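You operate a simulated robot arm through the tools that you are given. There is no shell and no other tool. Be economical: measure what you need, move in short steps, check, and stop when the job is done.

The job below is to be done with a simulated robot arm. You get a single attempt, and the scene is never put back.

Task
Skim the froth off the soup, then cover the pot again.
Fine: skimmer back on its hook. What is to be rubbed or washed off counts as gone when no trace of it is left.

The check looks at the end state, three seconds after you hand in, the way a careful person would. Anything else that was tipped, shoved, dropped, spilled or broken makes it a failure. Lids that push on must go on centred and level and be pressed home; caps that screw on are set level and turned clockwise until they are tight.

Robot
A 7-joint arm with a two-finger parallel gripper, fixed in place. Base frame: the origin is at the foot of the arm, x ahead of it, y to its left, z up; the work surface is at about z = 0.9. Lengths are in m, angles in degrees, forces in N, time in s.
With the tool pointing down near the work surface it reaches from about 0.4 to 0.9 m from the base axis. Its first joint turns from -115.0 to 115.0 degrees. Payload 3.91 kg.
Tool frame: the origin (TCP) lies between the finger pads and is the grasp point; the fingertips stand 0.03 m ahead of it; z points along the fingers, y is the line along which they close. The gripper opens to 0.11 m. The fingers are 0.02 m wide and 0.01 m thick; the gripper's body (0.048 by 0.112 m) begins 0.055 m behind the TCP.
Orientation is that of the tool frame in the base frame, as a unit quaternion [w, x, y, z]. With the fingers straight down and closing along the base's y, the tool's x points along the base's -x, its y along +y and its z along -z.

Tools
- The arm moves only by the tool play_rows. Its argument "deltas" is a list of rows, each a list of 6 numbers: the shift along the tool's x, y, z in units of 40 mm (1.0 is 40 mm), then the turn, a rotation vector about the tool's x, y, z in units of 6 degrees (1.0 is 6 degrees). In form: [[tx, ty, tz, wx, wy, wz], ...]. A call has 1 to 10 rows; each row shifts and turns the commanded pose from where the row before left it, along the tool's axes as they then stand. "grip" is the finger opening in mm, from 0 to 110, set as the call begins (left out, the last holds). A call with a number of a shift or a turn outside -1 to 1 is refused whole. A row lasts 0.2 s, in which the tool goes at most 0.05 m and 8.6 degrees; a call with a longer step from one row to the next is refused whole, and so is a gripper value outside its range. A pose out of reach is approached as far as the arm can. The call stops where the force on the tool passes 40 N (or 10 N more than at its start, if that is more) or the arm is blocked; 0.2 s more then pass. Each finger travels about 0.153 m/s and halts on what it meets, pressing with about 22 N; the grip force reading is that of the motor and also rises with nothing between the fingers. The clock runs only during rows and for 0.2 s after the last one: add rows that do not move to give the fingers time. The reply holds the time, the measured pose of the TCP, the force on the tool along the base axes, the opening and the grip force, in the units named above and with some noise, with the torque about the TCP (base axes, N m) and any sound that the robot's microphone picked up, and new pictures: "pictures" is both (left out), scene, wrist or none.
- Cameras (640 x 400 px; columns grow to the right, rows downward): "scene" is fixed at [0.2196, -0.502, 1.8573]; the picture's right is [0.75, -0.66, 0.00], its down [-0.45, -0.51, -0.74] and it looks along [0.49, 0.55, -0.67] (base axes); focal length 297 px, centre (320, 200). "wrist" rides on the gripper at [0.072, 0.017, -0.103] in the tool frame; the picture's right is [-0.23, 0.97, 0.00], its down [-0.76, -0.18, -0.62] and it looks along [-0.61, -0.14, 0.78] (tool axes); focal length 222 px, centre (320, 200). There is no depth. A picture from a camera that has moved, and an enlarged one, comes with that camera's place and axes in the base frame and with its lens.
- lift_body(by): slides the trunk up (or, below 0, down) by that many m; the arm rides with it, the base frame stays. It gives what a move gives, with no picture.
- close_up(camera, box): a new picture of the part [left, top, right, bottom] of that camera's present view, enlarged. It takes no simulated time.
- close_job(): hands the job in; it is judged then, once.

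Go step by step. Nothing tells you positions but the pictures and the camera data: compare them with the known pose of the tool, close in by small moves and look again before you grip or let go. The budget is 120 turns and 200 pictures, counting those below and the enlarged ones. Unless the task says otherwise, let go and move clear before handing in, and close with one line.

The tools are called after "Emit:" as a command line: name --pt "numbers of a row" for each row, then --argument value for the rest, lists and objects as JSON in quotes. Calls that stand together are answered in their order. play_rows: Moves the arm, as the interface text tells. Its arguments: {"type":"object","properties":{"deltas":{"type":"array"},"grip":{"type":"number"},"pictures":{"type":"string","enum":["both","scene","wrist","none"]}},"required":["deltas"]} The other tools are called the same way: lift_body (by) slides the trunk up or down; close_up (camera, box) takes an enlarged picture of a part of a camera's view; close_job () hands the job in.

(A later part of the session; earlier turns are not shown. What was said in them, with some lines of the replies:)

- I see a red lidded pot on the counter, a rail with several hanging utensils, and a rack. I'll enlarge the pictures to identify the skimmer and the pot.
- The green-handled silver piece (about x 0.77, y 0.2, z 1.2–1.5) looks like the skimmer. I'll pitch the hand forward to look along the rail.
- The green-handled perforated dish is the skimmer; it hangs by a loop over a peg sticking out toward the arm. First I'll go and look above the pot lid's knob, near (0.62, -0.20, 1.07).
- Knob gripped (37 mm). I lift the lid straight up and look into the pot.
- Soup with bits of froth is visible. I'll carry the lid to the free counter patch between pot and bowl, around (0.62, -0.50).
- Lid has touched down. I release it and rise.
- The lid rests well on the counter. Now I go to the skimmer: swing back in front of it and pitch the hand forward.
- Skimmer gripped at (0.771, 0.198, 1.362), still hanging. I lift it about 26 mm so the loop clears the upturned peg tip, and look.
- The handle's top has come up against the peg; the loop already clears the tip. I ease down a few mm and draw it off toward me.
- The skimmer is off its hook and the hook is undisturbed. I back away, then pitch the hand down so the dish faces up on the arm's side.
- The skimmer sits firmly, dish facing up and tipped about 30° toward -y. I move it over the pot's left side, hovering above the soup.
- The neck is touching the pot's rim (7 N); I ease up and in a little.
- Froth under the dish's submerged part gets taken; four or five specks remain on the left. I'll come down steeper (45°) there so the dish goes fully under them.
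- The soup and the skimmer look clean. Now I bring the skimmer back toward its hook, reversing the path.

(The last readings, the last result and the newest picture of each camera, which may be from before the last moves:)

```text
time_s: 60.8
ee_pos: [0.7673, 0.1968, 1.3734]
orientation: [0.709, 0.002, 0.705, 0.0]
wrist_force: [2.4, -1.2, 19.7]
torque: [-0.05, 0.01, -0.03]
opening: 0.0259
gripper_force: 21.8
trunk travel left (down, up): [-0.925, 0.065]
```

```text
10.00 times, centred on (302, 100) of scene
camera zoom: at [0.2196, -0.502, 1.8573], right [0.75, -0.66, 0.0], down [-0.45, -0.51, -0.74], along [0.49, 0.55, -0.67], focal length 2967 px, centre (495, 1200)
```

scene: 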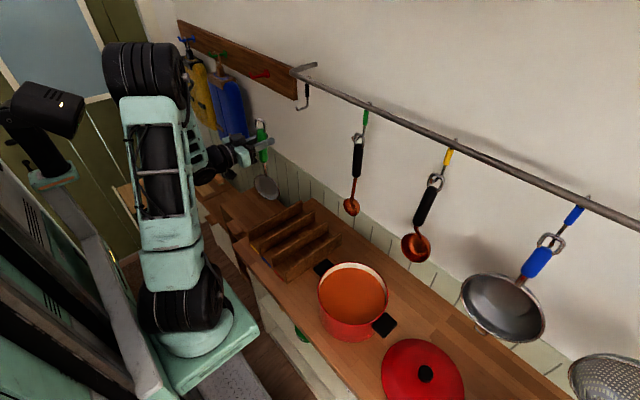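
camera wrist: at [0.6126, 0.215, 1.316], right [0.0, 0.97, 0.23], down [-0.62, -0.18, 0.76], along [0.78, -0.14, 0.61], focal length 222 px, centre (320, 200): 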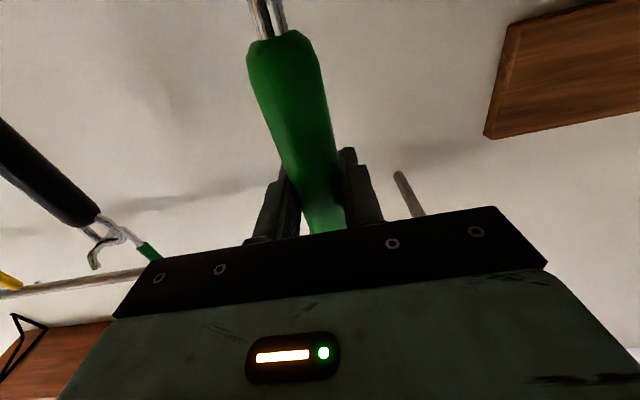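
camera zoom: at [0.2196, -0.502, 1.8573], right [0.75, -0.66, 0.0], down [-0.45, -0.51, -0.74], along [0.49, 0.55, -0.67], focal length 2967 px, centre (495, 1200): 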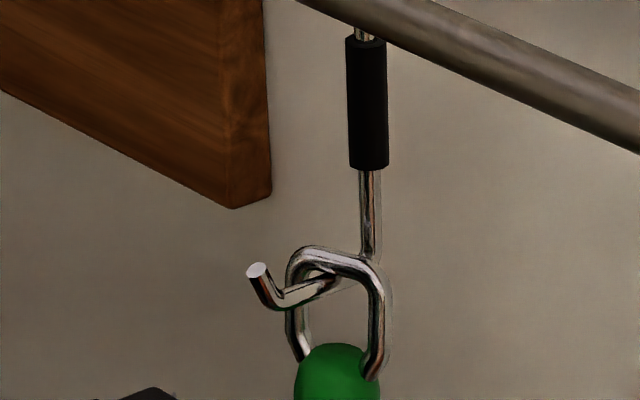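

The loop is seated on the peg. I relieve the load and release.

Emit:
play_rows --pt "-0.09 0 0 0 0 0" --pt "0 0 0 0 0 0" --pictures "none"

Emit:
play_rows --pt "0 0 0 0 0 0" --pt "0 0 0 0 0 0" --pt "0 0 0 0 0 0" --pt "0 0 0 0 0 0" --grip 60

Emit:
close_up --camera "scene" --box '[265, 80, 345, 190]'

```text
time_s: 61.4
ee_pos: [0.7667, 0.1978, 1.3735]
orientation: [0.706, 0.0, 0.709, 0.0]
wrist_force: [-1.2, -0.5, 4.6]
torque: [0.07, -0.16, 0.02]
opening: 0.0255
gripper_force: 22.5
trunk travel left (down, up): [-0.925, 0.065]
```

```text
time_s: 62.4
ee_pos: [0.7662, 0.1969, 1.375]
orientation: [0.707, 0.0, 0.707, 0.0]
wrist_force: [0.1, -0.4, 0.0]
torque: [-0.01, -0.03, 0.02]
opening: 0.0599
gripper_force: 0.1
trunk travel left (down, up): [-0.925, 0.065]
camera wrist: at [0.6651, 0.2138, 1.3021], right [0.0, 0.97, 0.23], down [-0.62, -0.18, 0.76], along [0.78, -0.14, 0.61], focal length 222 px, centre (320, 200)
```

scene: 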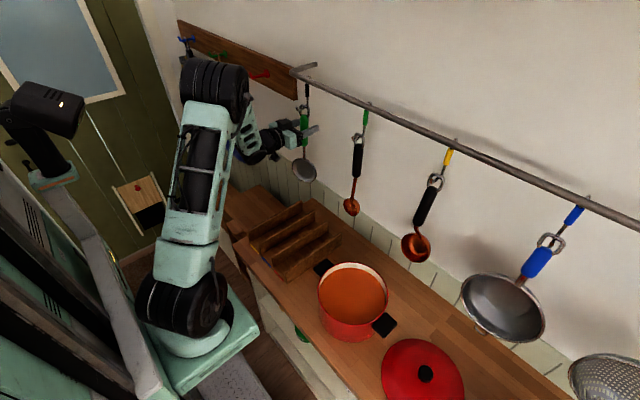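
wrist: 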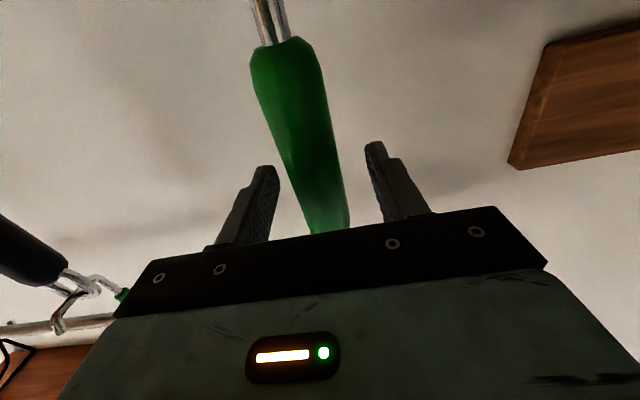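

```text
3.64 times, centred on (305, 135) of scene
camera zoom: at [0.2196, -0.502, 1.8573], right [0.75, -0.66, 0.0], down [-0.45, -0.51, -0.74], along [0.49, 0.55, -0.67], focal length 1079 px, centre (374, 436)
```

zoom: 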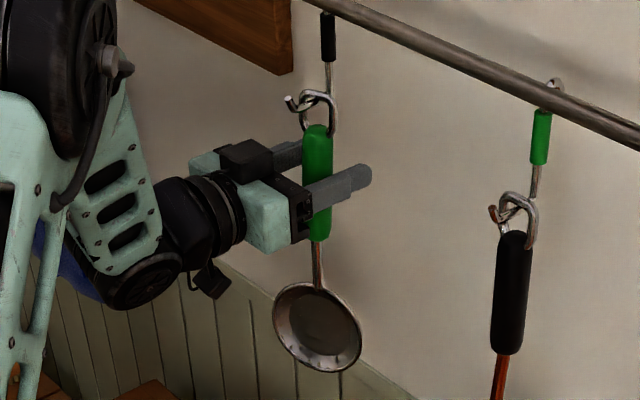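

The skimmer hangs. I back straight out and turn the hand down again, heading toward the lid.

Emit:
play_rows --pt "0 0 -0.4 0 0 0" --pt "0 0 -0.8 0 0 0" --pt "0 0 -1 0 0 0" --pt "0 0 -1 0 0 0" --pt "0 0 -1 0 0 0" --pt "0 0 0 0 1 0" --pt "0 0 0 0 1 0" --pt "0 0 0 0 1 0" --pt "0 0 0 0 1 0" --pt "0 0 0 0 1 0" --pictures "none"

Emit:
play_rows --pt "0 -0.9 0 0 1 0" --pt "0 -0.9 0 0 1 0" --pt "0 -0.9 0 0 1 0" --pt "0 -0.9 0 0 1 0" --pt "0 -0.9 0 0 1 0" --pt "0 -0.9 0 0 1 0" --pt "0 -0.9 0 0 1 0" --pt "0 -0.9 0 0 1 0" --pt "0 -0.9 0 0 1 0" --pt "0 -0.9 0 0 1 0"

Emit:
close_up --camera "scene" --box '[280, 80, 325, 190]'

```text
time_s: 64.6
ee_pos: [0.5999, 0.197, 1.3751]
orientation: [0.499, 0.0, 0.867, 0.0]
wrist_force: [-0.7, 0.0, -0.7]
torque: [-0.01, -0.02, 0.01]
opening: 0.0598
gripper_force: 0.1
trunk travel left (down, up): [-0.925, 0.065]
```

```text
time_s: 66.8
ee_pos: [0.5992, -0.1621, 1.3751]
orientation: [0.0, 0.0, 1.0, 0.001]
wrist_force: [-0.1, -0.3, -0.1]
torque: [-0.02, -0.01, 0.0]
opening: 0.06
gripper_force: 0.1
trunk travel left (down, up): [-0.925, 0.065]
camera wrist: at [0.5268, -0.1467, 1.4786], right [0.23, 0.97, 0.0], down [0.76, -0.18, 0.62], along [0.6, -0.14, -0.78], focal length 222 px, centre (320, 200)
```

scene: 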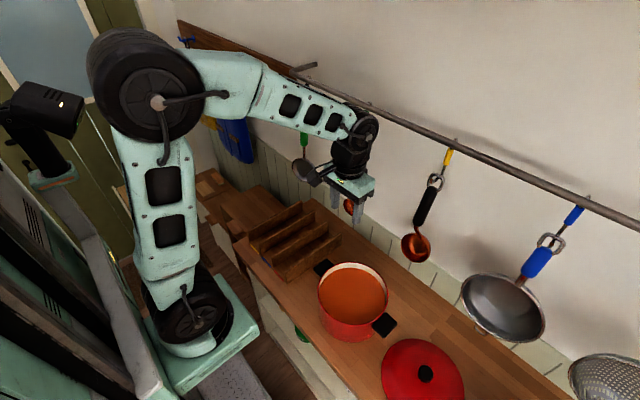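
wrist: 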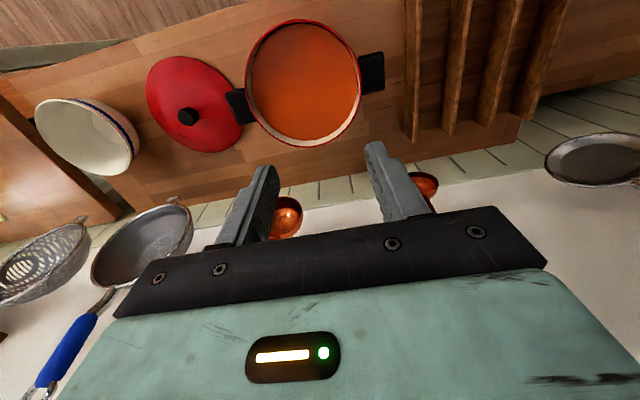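

```text
3.64 times, centred on (302, 135) of scene
camera zoom: at [0.2196, -0.502, 1.8573], right [0.75, -0.66, 0.0], down [-0.45, -0.51, -0.74], along [0.49, 0.55, -0.67], focal length 1079 px, centre (384, 436)
```

zoom: 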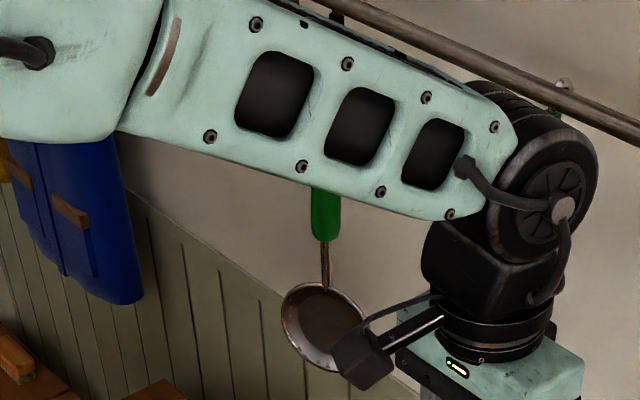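

Emit:
close_up --camera "wrist" --box '[220, 10, 400, 160]'

Emit:
play_rows --pt "-0.15 -1 0 0 0 0" --pt "-0.15 -1 0 0 0 0" --pt "-0.15 -1 0 0 0 0" --pt "-0.14 -1 0 0 0 0" --pt "0 -1 0 0 0 0" --pt "0 -1 0.3 0 0 0" --pt "0 -1 0.5 0 0 0" --pt "0 -1 0.5 0 0 0" --pt "0 0 1 0 0 0" --pt "0 0 1 0 0 0" --grip 80 --pictures "none"

Emit:
play_rows --pt "0 0 1 0 0 0" --pt "0 0 1 0 0 0" --pt "0 0 1 0 0 0" --pt "0 0 1 0 0 0" --pt "0 0 0 0 0 0"

```text
2.67 times, centred on (310, 85) of wrist
camera zoom: at [0.5268, -0.1467, 1.4786], right [0.23, 0.97, 0.0], down [0.76, -0.18, 0.62], along [0.6, -0.14, -0.78], focal length 592 px, centre (347, 507)
```

zoom: 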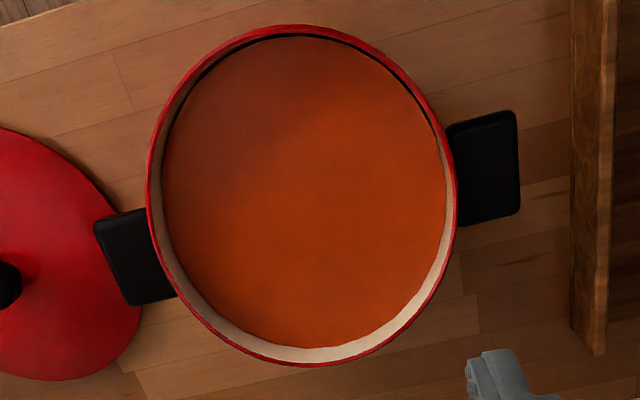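

```text
time_s: 69.0
ee_pos: [0.6229, -0.4803, 1.2408]
orientation: [0.001, 0.0, 1.0, 0.0]
wrist_force: [-0.4, 1.1, -0.1]
torque: [0.0, -0.01, -0.02]
opening: 0.0799
gripper_force: 0.1
trunk travel left (down, up): [-0.925, 0.065]
```

```text
time_s: 70.2
ee_pos: [0.6242, -0.4832, 1.0823]
orientation: [0.001, -0.001, 1.0, 0.0]
wrist_force: [-0.6, 0.0, -1.0]
torque: [0.02, 0.05, 0.01]
opening: 0.0799
gripper_force: 0.0
trunk travel left (down, up): [-0.925, 0.065]
camera wrist: at [0.552, -0.466, 1.1849], right [0.23, 0.97, 0.0], down [0.76, -0.18, 0.62], along [0.61, -0.14, -0.78], focal length 222 px, centre (320, 200)
```

scene: 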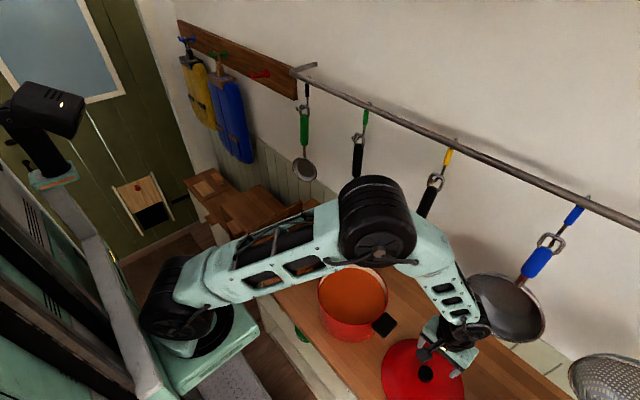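
wrist: 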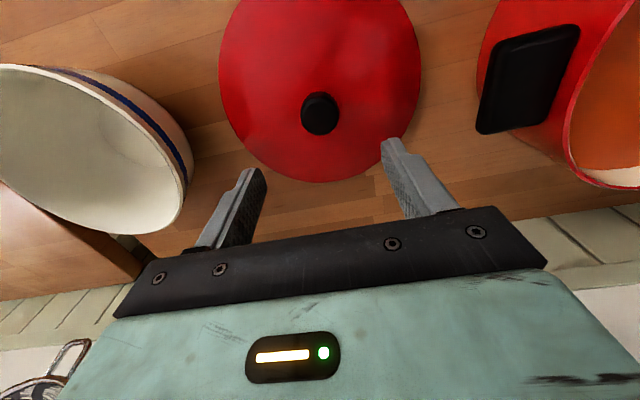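

Emit:
play_rows --pt "0.02 0 1 0 0 0" --pt "0 0 0.9 0 0 0" --pt "0 0 0.6 0 0 0" --pt "0 0 0.3 0 0 0" --pt "0 0 0 0 0 0" --pictures "wrist"

Emit:
play_rows --pt "0 0 0 0 0 0" --pt "0 0 0 0 0 0" --pt "0 0 0 0 0 0" --grip 15

```text
time_s: 71.4
ee_pos: [0.6208, -0.4821, 0.9691]
orientation: [0.0, 0.0, 1.0, 0.0]
wrist_force: [0.1, -0.2, -0.1]
torque: [-0.02, 0.0, -0.01]
opening: 0.0797
gripper_force: 0.0
trunk travel left (down, up): [-0.925, 0.065]
camera wrist: at [0.5498, -0.4661, 1.0731], right [0.23, 0.97, 0.0], down [0.76, -0.18, 0.62], along [0.61, -0.14, -0.78], focal length 222 px, centre (320, 200)
```

wrist: 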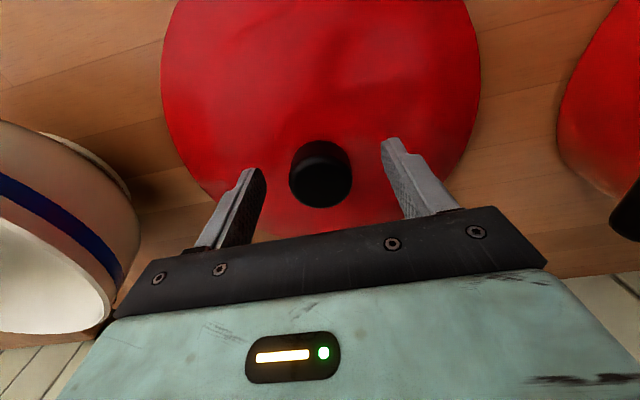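

```text
time_s: 72.2
ee_pos: [0.6223, -0.4823, 0.9713]
orientation: [0.0, 0.0, 1.0, 0.0]
wrist_force: [1.3, 1.0, -0.6]
torque: [-0.14, -0.06, 0.08]
opening: 0.0381
gripper_force: 21.9
trunk travel left (down, up): [-0.925, 0.065]
camera wrist: at [0.5498, -0.4659, 1.0734], right [0.23, 0.97, 0.0], down [0.76, -0.18, 0.62], along [0.61, -0.14, -0.78], focal length 222 px, centre (320, 200)
```

scene: 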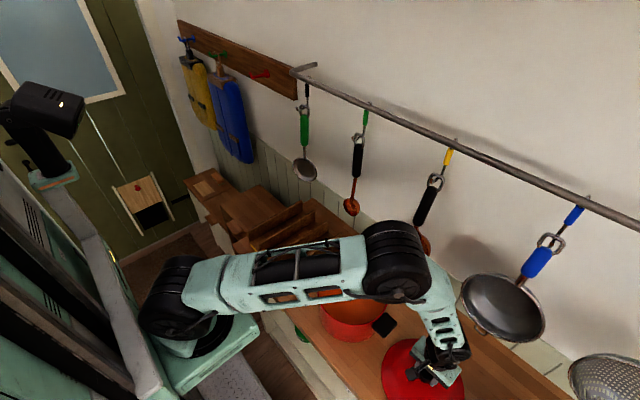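
wrist: 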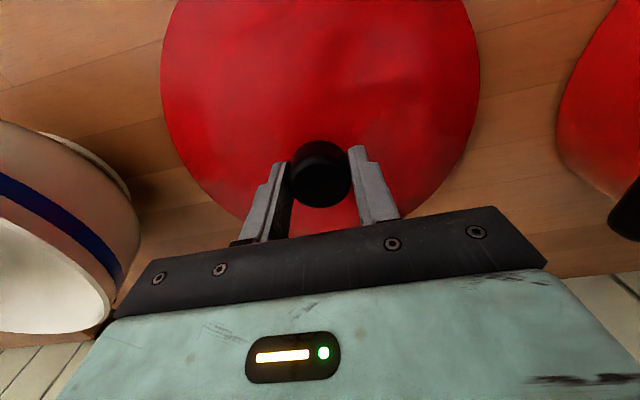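

Emit:
play_rows --pt "0 0 -0.5 0 0 0" --pt "0 0 -0.9 0 0 0" --pt "0 0 -1 0 0 0" --pt "0 0 -1 0 0 0" --pt "0 0 -1 0 0 0" --pt "0 0 -1 0 0 0" --pt "0 0 -0.8 0 0 0" --pt "0 0 0 0 0 0" --pictures "none"

Emit:
play_rows --pt "0 0.6 0 0 0 0" --pt "0 1 0 0 0 0" --pt "0 1 0 0 0 0" --pt "0 1 0 0 0 0" --pt "0 1 0 0 0 0" --pt "0 1 0 0 0 0" --pt "0 0.9 0 0 0 0" --pt "0 0.5 0 0 0 0" --pt "0 0 0 0 0 0"

```text
time_s: 74.0
ee_pos: [0.6221, -0.4824, 1.2186]
orientation: [0.0, -0.001, 1.0, 0.001]
wrist_force: [0.3, -0.2, -1.9]
torque: [0.01, 0.01, -0.01]
opening: 0.0378
gripper_force: 22.0
trunk travel left (down, up): [-0.925, 0.065]
```

```text
time_s: 76.0
ee_pos: [0.6222, -0.2015, 1.2206]
orientation: [0.0, 0.0, 1.0, 0.0]
wrist_force: [0.5, -0.3, -3.3]
torque: [-0.03, -0.04, -0.02]
opening: 0.0374
gripper_force: 21.8
trunk travel left (down, up): [-0.925, 0.065]
camera wrist: at [0.5509, -0.185, 1.3234], right [0.23, 0.97, 0.0], down [0.76, -0.18, 0.62], along [0.61, -0.14, -0.78], focal length 222 px, centre (320, 200)
```

scene: 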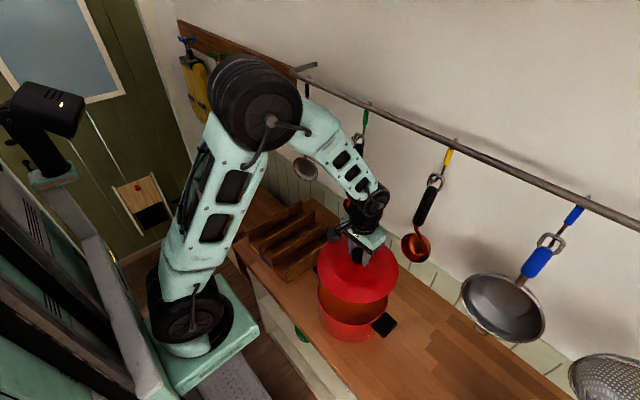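
wrist: 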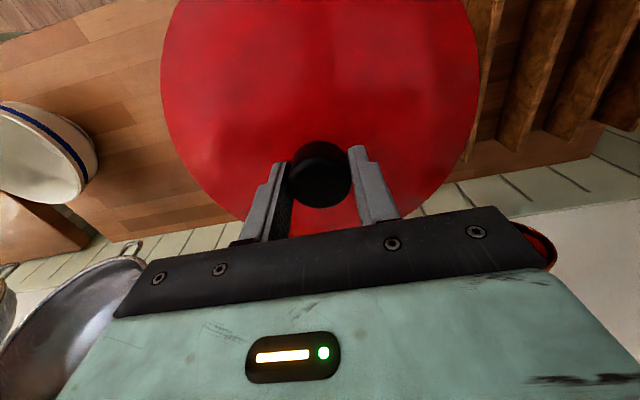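

Emit:
play_rows --pt "0.07 0.02 0.8 0 0 0" --pt "0 0 0.8 0 0 0" --pt "0 0 0.8 0 0 0" --pt "0 0 0.4 0 0 0" --pt "0 0 0 0 0 0" --pictures "scene"

Emit:
close_up --camera "scene" --box '[300, 250, 410, 350]'

```text
time_s: 77.2
ee_pos: [0.6187, -0.2021, 1.1074]
orientation: [0.0, 0.0, 1.0, 0.0]
wrist_force: [-0.1, 0.0, -2.2]
torque: [-0.01, 0.01, 0.0]
opening: 0.0374
gripper_force: 22.2
trunk travel left (down, up): [-0.925, 0.065]
```

scene: 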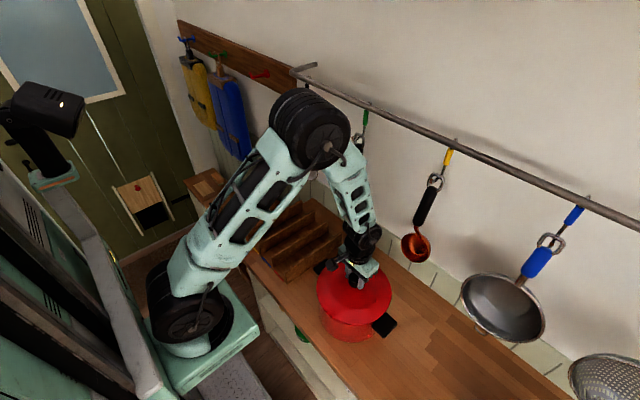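

```text
4.00 times, centred on (355, 300) of scene
camera zoom: at [0.2196, -0.502, 1.8573], right [0.75, -0.66, 0.0], down [-0.45, -0.51, -0.74], along [0.49, 0.55, -0.67], focal length 1187 px, centre (180, -200)
```

zoom: 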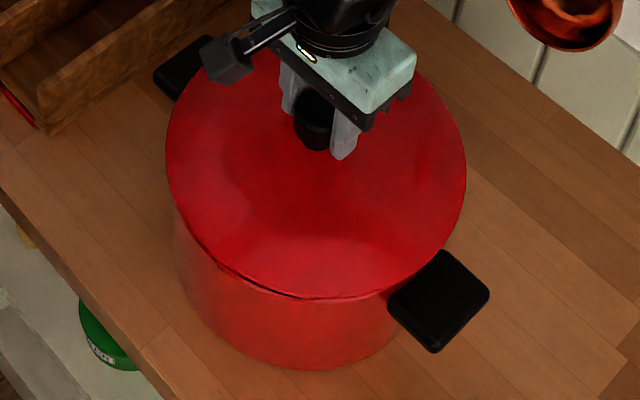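

Emit:
play_rows --pt "0 0.03 0.2 0 0 0" --pt "0 0 0.15 0 0 0" --pt "0 0 0 0 0 0" --pictures "none"

Emit:
close_up --camera "scene" --box '[300, 250, 410, 350]'

```text
time_s: 78.0
ee_pos: [0.62, -0.2003, 1.0935]
orientation: [0.0, 0.0, 1.0, 0.0]
wrist_force: [-0.8, 0.1, -2.9]
torque: [0.01, 0.0, 0.0]
opening: 0.0373
gripper_force: 21.9
trunk travel left (down, up): [-0.925, 0.065]
```

```text
4.00 times, centred on (355, 300) of scene
camera zoom: at [0.2196, -0.502, 1.8573], right [0.75, -0.66, 0.0], down [-0.45, -0.51, -0.74], along [0.49, 0.55, -0.67], focal length 1187 px, centre (180, -200)
```

zoom: 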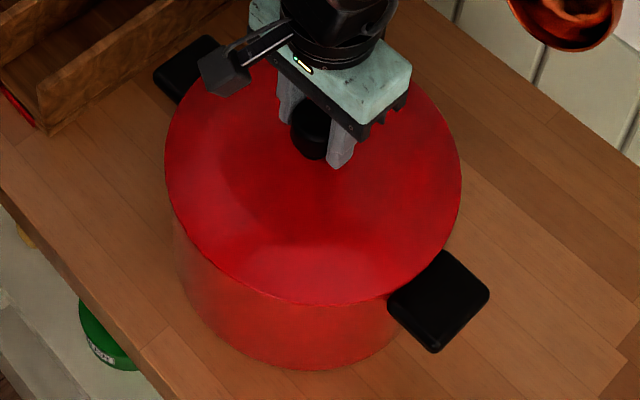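

Emit:
play_rows --pt "0 0 0.08 0 0 0" --pt "0 0 0.08 0 0 0" --pt "0 0 0 0 0 0" --pictures "none"

Emit:
close_up --camera "scene" --box '[300, 250, 410, 350]'

```text
time_s: 78.8
ee_pos: [0.6193, -0.2011, 1.0866]
orientation: [0.0, 0.0, 1.0, 0.0]
wrist_force: [-0.1, 0.4, 0.2]
torque: [-0.18, 0.35, -0.02]
opening: 0.0379
gripper_force: 22.3
trunk travel left (down, up): [-0.925, 0.065]
```

```text
4.00 times, centred on (355, 300) of scene
camera zoom: at [0.2196, -0.502, 1.8573], right [0.75, -0.66, 0.0], down [-0.45, -0.51, -0.74], along [0.49, 0.55, -0.67], focal length 1187 px, centre (180, -200)
```

zoom: 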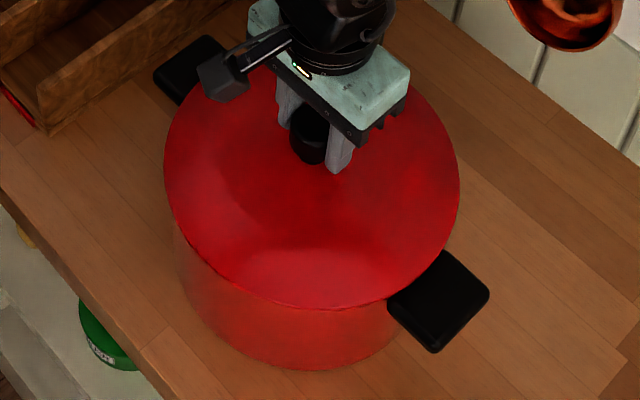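

Emit:
play_rows --pt "0 0 0.06 0 0 0" --pt "0 0 0 0 0 0" --pictures "wrist"

Emit:
close_up --camera "scene" --box '[310, 290, 400, 345]'

```text
time_s: 79.4
ee_pos: [0.619, -0.2007, 1.0848]
orientation: [0.001, 0.0, 1.0, 0.0]
wrist_force: [-1.4, -3.0, 19.5]
torque: [0.14, -0.04, 0.01]
opening: 0.0379
gripper_force: 22.3
trunk travel left (down, up): [-0.925, 0.065]
camera wrist: at [0.5469, -0.1846, 1.1885], right [0.23, 0.97, 0.0], down [0.76, -0.18, 0.63], along [0.61, -0.14, -0.78], focal length 222 px, centre (320, 200)
```

wrist: 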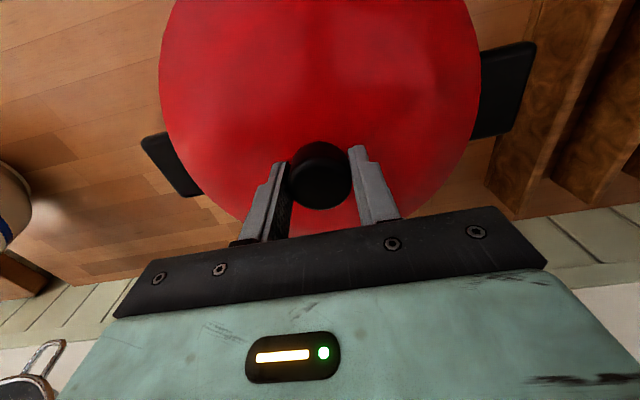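

```text
7.11 times, centred on (355, 318) of scene
camera zoom: at [0.2196, -0.502, 1.8573], right [0.75, -0.66, 0.0], down [-0.45, -0.51, -0.74], along [0.49, 0.55, -0.67], focal length 2110 px, centre (71, -636)
```

zoom: 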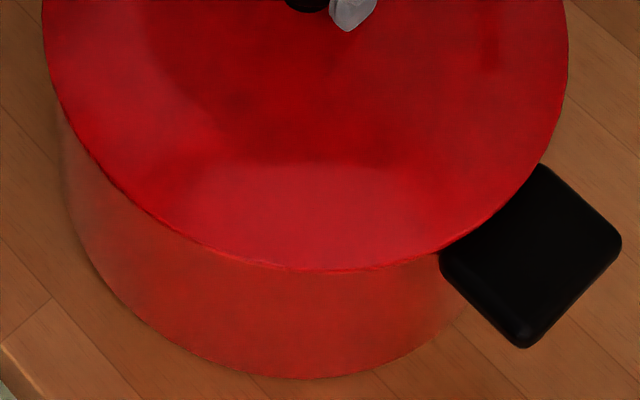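

The lid rests, but by my reckoning it's about 3 mm toward me (it was gripped lower on the knob, not offset). I lift slightly, shift +3 mm in x, and lower again.

Emit:
play_rows --pt "0 0 -0.35 0 0 0" --pt "-0.075 0 0 0 0 0" --pt "0 0 0 0 0 0" --pictures "none"

Emit:
play_rows --pt "0 0 0.2 0 0 0" --pt "0 0 0.08 0 0 0" --pt "0 0 0.05 0 0 0" --pt "0 0 0 0 0 0" --pictures "wrist"

Emit:
close_up --camera "scene" --box '[230, 190, 420, 350]'

Emit:
close_up --camera "scene" --box '[310, 290, 400, 345]'

```text
time_s: 80.2
ee_pos: [0.6212, -0.2002, 1.0981]
orientation: [-0.001, 0.0, 1.0, 0.0]
wrist_force: [0.7, 0.1, -3.8]
torque: [0.05, -0.02, 0.01]
opening: 0.0374
gripper_force: 22.5
trunk travel left (down, up): [-0.925, 0.065]
```

```text
time_s: 81.2
ee_pos: [0.623, -0.1996, 1.0861]
orientation: [0.001, -0.001, 1.0, 0.0]
wrist_force: [-1.1, -0.6, 8.0]
torque: [0.2, -0.04, 0.02]
opening: 0.0375
gripper_force: 22.4
trunk travel left (down, up): [-0.925, 0.065]
camera wrist: at [0.5503, -0.1836, 1.1886], right [0.23, 0.97, 0.0], down [0.76, -0.18, 0.62], along [0.61, -0.14, -0.78], focal length 222 px, centre (320, 200)
```

wrist: 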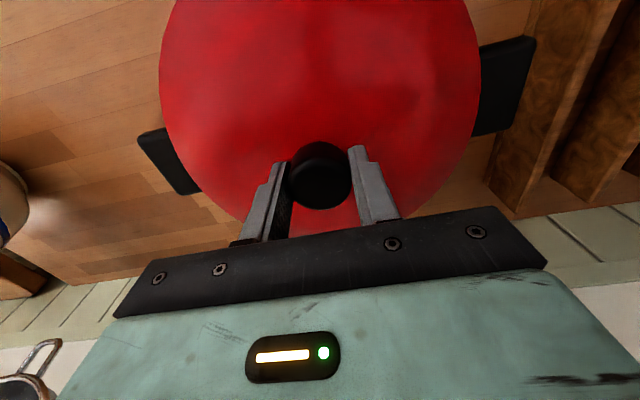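

```text
2.50 times, centred on (325, 270) of scene
camera zoom: at [0.2196, -0.502, 1.8573], right [0.75, -0.66, 0.0], down [-0.45, -0.51, -0.74], along [0.49, 0.55, -0.67], focal length 742 px, centre (308, 25)
```

zoom: 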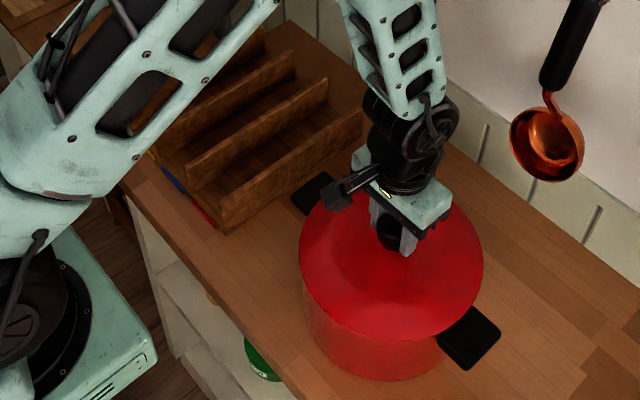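

```text
7.11 times, centred on (355, 318) of scene
camera zoom: at [0.2196, -0.502, 1.8573], right [0.75, -0.66, 0.0], down [-0.45, -0.51, -0.74], along [0.49, 0.55, -0.67], focal length 2110 px, centre (71, -636)
```

zoom: 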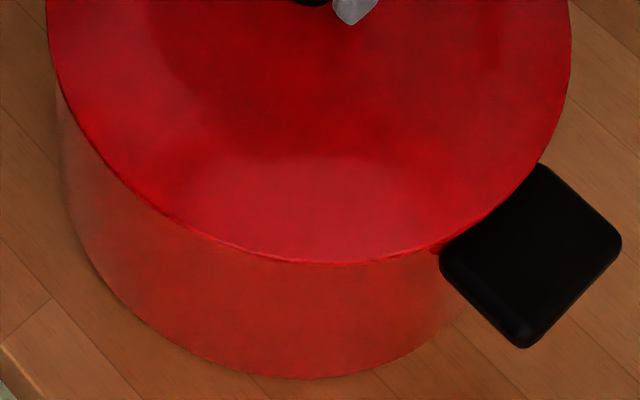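

Emit:
close_up --camera "scene" --box '[330, 250, 390, 310]'

```text
6.67 times, centred on (360, 280) of scene
camera zoom: at [0.2196, -0.502, 1.8573], right [0.75, -0.66, 0.0], down [-0.45, -0.51, -0.74], along [0.49, 0.55, -0.67], focal length 1978 px, centre (53, -333)
```

zoom: 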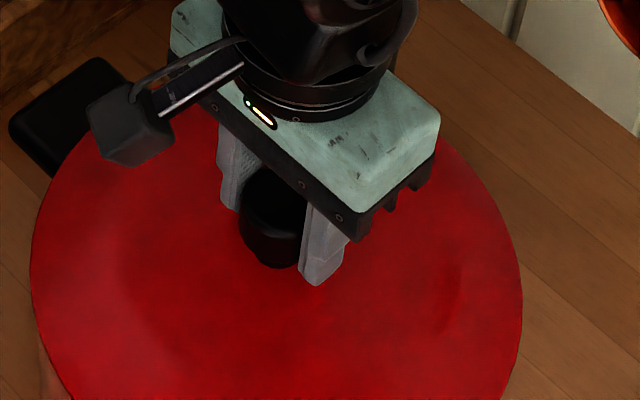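

Centred to within ~1 mm of its original place. I press it home, then release and rise.

Emit:
play_rows --pt "0 0 0.06 0 0 0" --pt "0 0 0.04 0 0 0" --pt "0 0 0 0 0 0" --pictures "none"

Emit:
play_rows --pt "0 0 -0.09 0 0 0" --pt "0 0 0 0 0 0" --pictures "none"

Emit:
play_rows --pt "0 0 0 0 0 0" --pt "0 0 0 0 0 0" --pt "0 0 -0.4 0 0 0" --pt "0 0 -1 0 0 0" --pt "0 0 -1 0 0 0" --pt "0 0 -1 0 0 0" --pt "0.5 0 -0.9 0 0 0" --pt "0.5 0 -0.9 0 0 0" --grip 80

Emit:
close_up --camera "scene" --box '[230, 190, 420, 350]'

```text
time_s: 82.0
ee_pos: [0.6229, -0.2001, 1.0796]
orientation: [0.001, -0.001, 1.0, 0.0]
wrist_force: [1.0, -1.6, 19.5]
torque: [0.17, -0.01, 0.01]
opening: 0.0375
gripper_force: 21.8
trunk travel left (down, up): [-0.925, 0.065]
```

```text
time_s: 82.6
ee_pos: [0.6222, -0.2006, 1.0835]
orientation: [-0.001, 0.0, 1.0, 0.0]
wrist_force: [0.1, 0.0, -2.8]
torque: [0.0, -0.01, 0.03]
opening: 0.0377
gripper_force: 22.5
trunk travel left (down, up): [-0.925, 0.065]
```

```text
time_s: 84.4
ee_pos: [0.5806, -0.2003, 1.2917]
orientation: [-0.001, 0.0, 1.0, 0.0]
wrist_force: [-0.4, 0.0, -0.6]
torque: [-0.02, 0.01, 0.0]
opening: 0.0799
gripper_force: 0.0
trunk travel left (down, up): [-0.925, 0.065]
camera wrist: at [0.5095, -0.184, 1.395], right [0.23, 0.97, 0.0], down [0.76, -0.18, 0.62], along [0.61, -0.14, -0.78], focal length 222 px, centre (320, 200)
```

scene: 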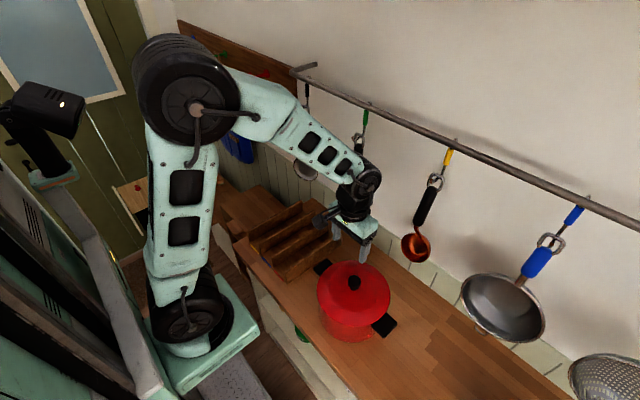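
wrist: 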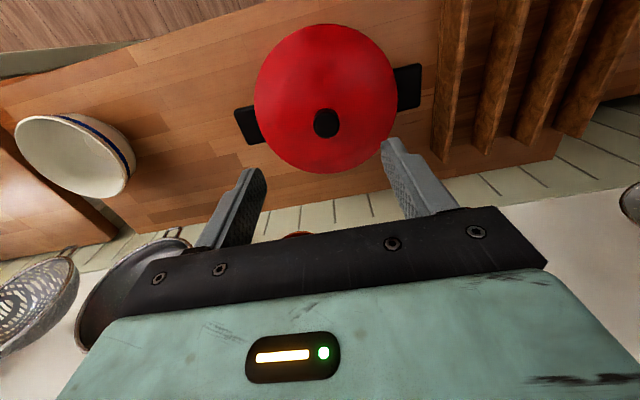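

```text
2.50 times, centred on (325, 270) of scene
camera zoom: at [0.2196, -0.502, 1.8573], right [0.75, -0.66, 0.0], down [-0.45, -0.51, -0.74], along [0.49, 0.55, -0.67], focal length 742 px, centre (308, 25)
```

zoom: 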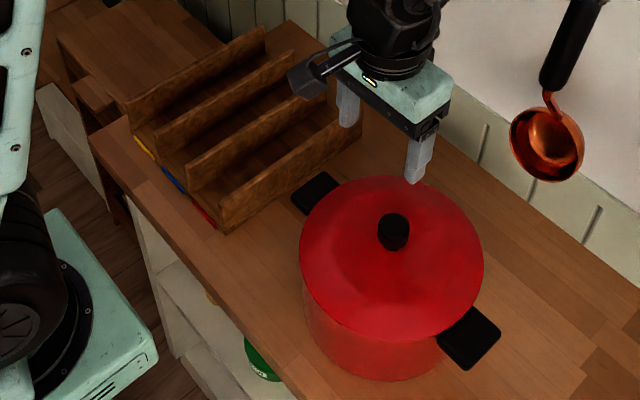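

Emit:
close_up --camera "wrist" --box '[220, 10, 430, 180]'

Emit:
close_up --camera "scene" --box '[310, 290, 400, 345]'

```text
2.35 times, centred on (325, 95) of wrist
camera zoom: at [0.5095, -0.184, 1.395], right [0.23, 0.97, 0.0], down [0.76, -0.18, 0.62], along [0.61, -0.14, -0.78], focal length 523 px, centre (308, 447)
```

zoom: 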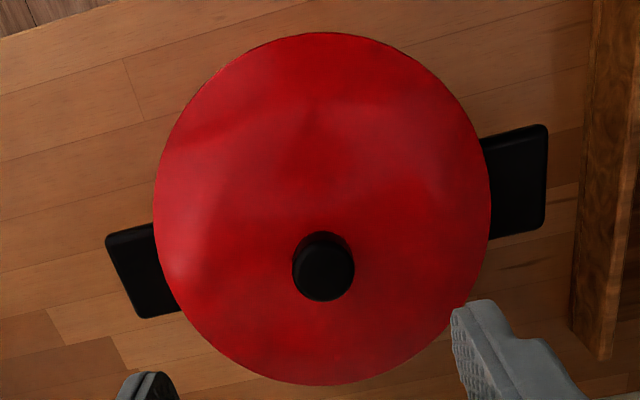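

```text
7.11 times, centred on (355, 318) of scene
camera zoom: at [0.2196, -0.502, 1.8573], right [0.75, -0.66, 0.0], down [-0.45, -0.51, -0.74], along [0.49, 0.55, -0.67], focal length 2110 px, centre (71, -636)
```

zoom: 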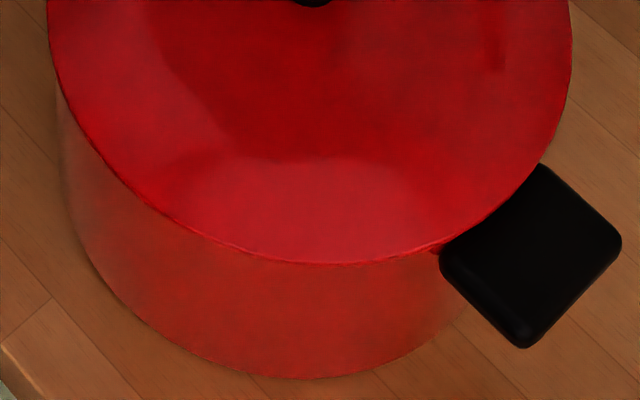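

To verify centring, I return to exactly the pose from which I photographed the lid before removing it, and compare.

Emit:
play_rows --pt "-0.56 0 0.8 0 0 0" --pt "-0.55 0 0.9 0 0 0" --pt "0 0 1 0 0 0" --pt "0 0 1 0 0 0" --pt "0 -0.02 1 0 0 0" --pt "0 0 0 0 0 0"

```text
time_s: 85.8
ee_pos: [0.6261, -0.2006, 1.1036]
orientation: [0.0, 0.0, 1.0, -0.001]
wrist_force: [-0.3, 0.5, -0.7]
torque: [0.03, 0.03, -0.01]
opening: 0.0801
gripper_force: 0.1
trunk travel left (down, up): [-0.925, 0.065]
camera wrist: at [0.555, -0.1838, 1.2065], right [0.23, 0.97, 0.0], down [0.76, -0.18, 0.62], along [0.61, -0.14, -0.78], focal length 222 px, centre (320, 200)
```

scene: 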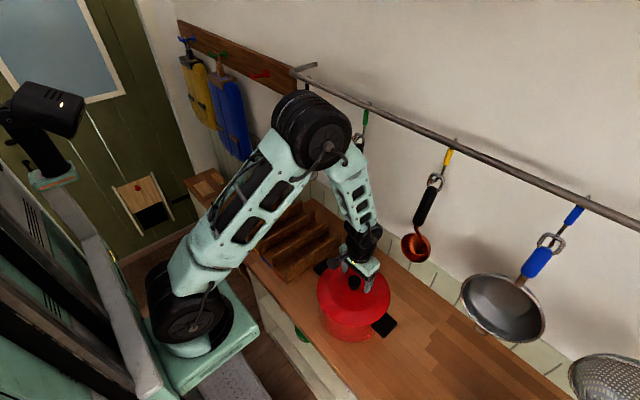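
wrist: 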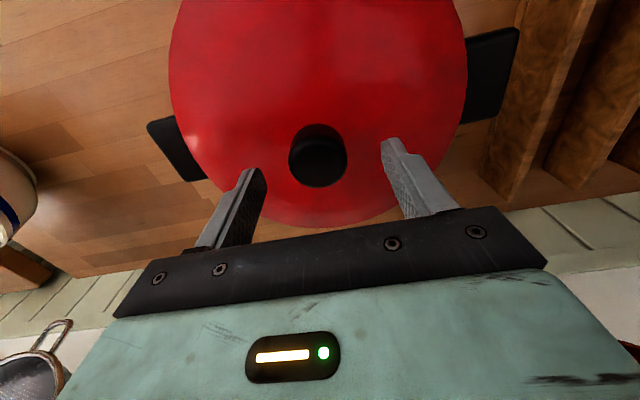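

Centred within 1 mm. A last check that it's home: I press down on the knob's top with closed fingers.

Emit:
play_rows --pt "0.08 0 -1 0 0 0" --pt "0 0 -0.5 0 0 0" --pt "0 0 0 0 0 0" --pictures "none"

Emit:
play_rows --pt "0 0 0 0 0 0" --pt "0 0 0 0 0 0" --pt "0 0 0 0 0 0" --pt "0 0 0.4 0 0 0" --pt "0 0 0.3 0 0 0" --pt "0 0 0 0 0 0" --grip 0 --pictures "none"

Emit:
play_rows --pt "0 0 0.1 0 0 0" --pt "0 0 0.1 0 0 0" --pt "0 0 0 0 0 0" --pictures "wrist"

```text
time_s: 86.6
ee_pos: [0.6224, -0.2012, 1.1647]
orientation: [0.001, 0.0, 1.0, 0.0]
wrist_force: [-0.6, 0.5, 0.6]
torque: [-0.02, 0.04, 0.03]
opening: 0.08
gripper_force: 0.1
trunk travel left (down, up): [-0.925, 0.065]
```

```text
time_s: 88.0
ee_pos: [0.6243, -0.2007, 1.1353]
orientation: [0.0, -0.001, 1.0, 0.0]
wrist_force: [0.1, -0.1, -0.5]
torque: [0.01, -0.03, 0.0]
opening: 0.0005
gripper_force: 21.5
trunk travel left (down, up): [-0.925, 0.065]
```

```text
time_s: 88.8
ee_pos: [0.6239, -0.2002, 1.1282]
orientation: [0.0, -0.001, 1.0, 0.001]
wrist_force: [-0.2, 0.8, 0.5]
torque: [-0.02, 0.05, 0.0]
opening: 0.0
gripper_force: 22.2
trunk travel left (down, up): [-0.925, 0.065]
camera wrist: at [0.552, -0.1845, 1.2309], right [0.23, 0.97, 0.0], down [0.76, -0.18, 0.62], along [0.61, -0.14, -0.78], focal length 222 px, centre (320, 200)
```

wrist: 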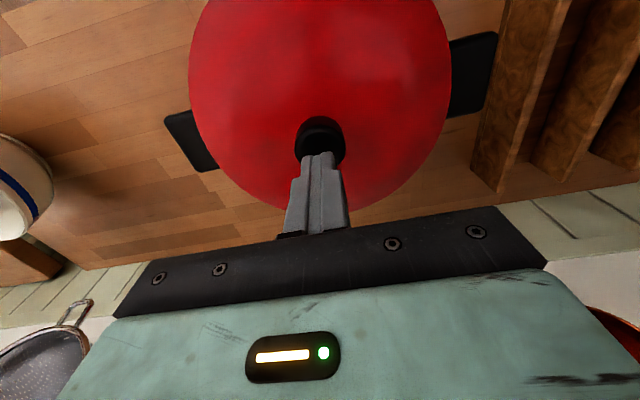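

Emit:
play_rows --pt "0 0 0.15 0 0 0" --pt "0 0 0.15 0 0 0" --pt "0 0 0 0 0 0" --pictures "none"

```text
time_s: 89.6
ee_pos: [0.6243, -0.2007, 1.1167]
orientation: [0.0, 0.0, 1.0, 0.0]
wrist_force: [0.0, -0.5, -0.6]
torque: [-0.03, 0.04, -0.01]
opening: 0.0
gripper_force: 21.5
trunk travel left (down, up): [-0.925, 0.065]
```

Emit:
play_rows --pt "0 0 0.12 0 0 0" --pt "0 0 0.1 0 0 0" --pt "0 0 0.08 0 0 0" --pt "0 0 0 0 0 0" --pictures "none"

```text
time_s: 90.1
ee_pos: [0.6243, -0.2013, 1.1154]
orientation: [0.003, 0.0, 1.0, -0.001]
wrist_force: [-8.6, 2.3, 27.7]
torque: [0.05, 0.54, 0.01]
opening: 0.0
gripper_force: 22.1
trunk travel left (down, up): [-0.925, 0.065]
stopped in row 2: the force on the tool passed its limit at 49 N (the readings are from after the stop); the commanded pose is now the measured one
```

Pressed firmly with no give, so the lid is home. I rise clear and check everything once more.

Emit:
play_rows --pt "0 0 -0.5 0 0 0" --pt "0 0 -1 0 0 0" --pt "0 0 -1 0 0 0" --pt "0 0 -1 0 0 0" --pt "0.8 0 -0.8 0 0 0" --pt "0.8 0 -0.8 0 0 0" --pt "0.8 0 -0.8 0 0 0" --pt "0.8 0 -0.8 0 0 0" --pt "0 0 -1 0 0 0" --pt "0 0 0 0 0 0" --grip 60

Emit:
close_up --camera "scene" --box '[230, 190, 420, 350]'

Emit:
close_up --camera "scene" --box '[270, 60, 470, 280]'

```text
time_s: 92.3
ee_pos: [0.4943, -0.201, 1.4212]
orientation: [0.002, 0.0, 1.0, 0.001]
wrist_force: [1.0, -0.5, -0.4]
torque: [0.01, 0.04, 0.03]
opening: 0.0601
gripper_force: 0.1
trunk travel left (down, up): [-0.925, 0.065]
camera wrist: at [0.4222, -0.1845, 1.5229], right [0.23, 0.97, 0.0], down [0.76, -0.18, 0.63], along [0.61, -0.14, -0.78], focal length 222 px, centre (320, 200)
```

scene: 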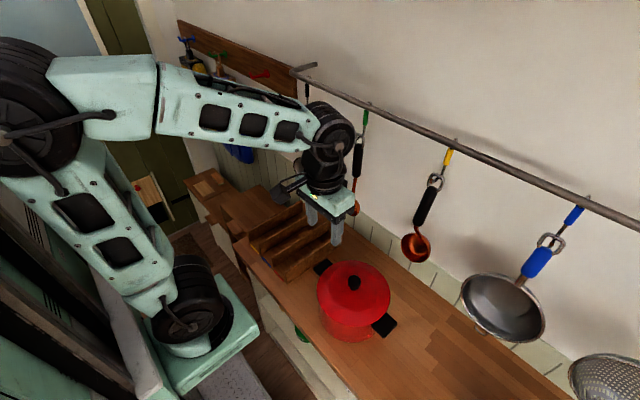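
wrist: 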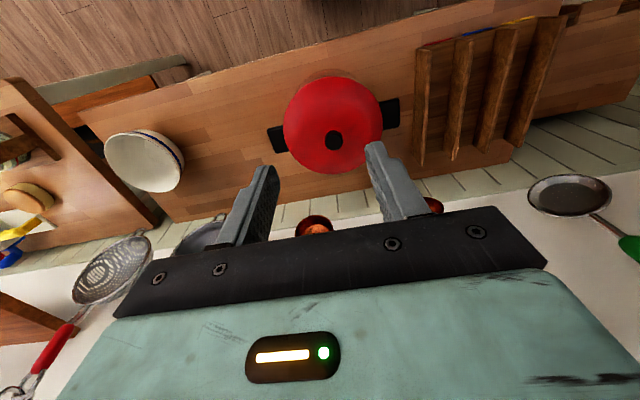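

```text
2.50 times, centred on (325, 270) of scene
camera zoom: at [0.2196, -0.502, 1.8573], right [0.75, -0.66, 0.0], down [-0.45, -0.51, -0.74], along [0.49, 0.55, -0.67], focal length 742 px, centre (308, 25)
```

zoom: 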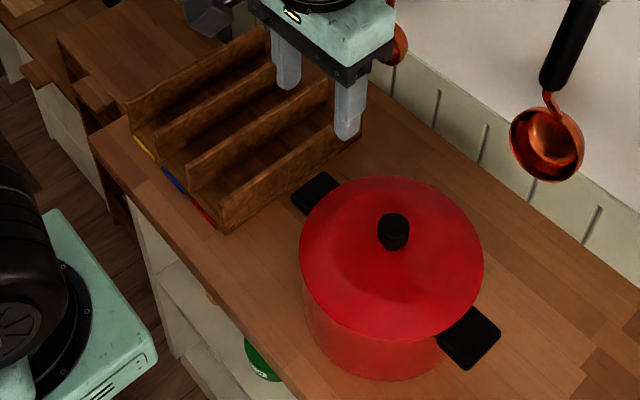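

```text
1.82 times, centred on (370, 170) of scene
camera zoom: at [0.2196, -0.502, 1.8573], right [0.75, -0.66, 0.0], down [-0.45, -0.51, -0.74], along [0.49, 0.55, -0.67], focal length 539 px, centre (229, 254)
```

zoom: 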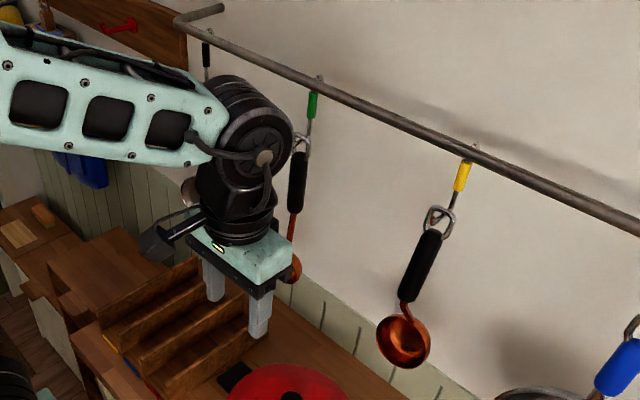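

The pot is covered, the skimmer hung in place when last seen clear of the arm, and nothing else looks moved. I hand in.

Emit:
close_job

```text
The job is handed in.
```

The froth is off the soup, the lid is back on the pot (centred and pressed home), and the skimmer is back on its hook.
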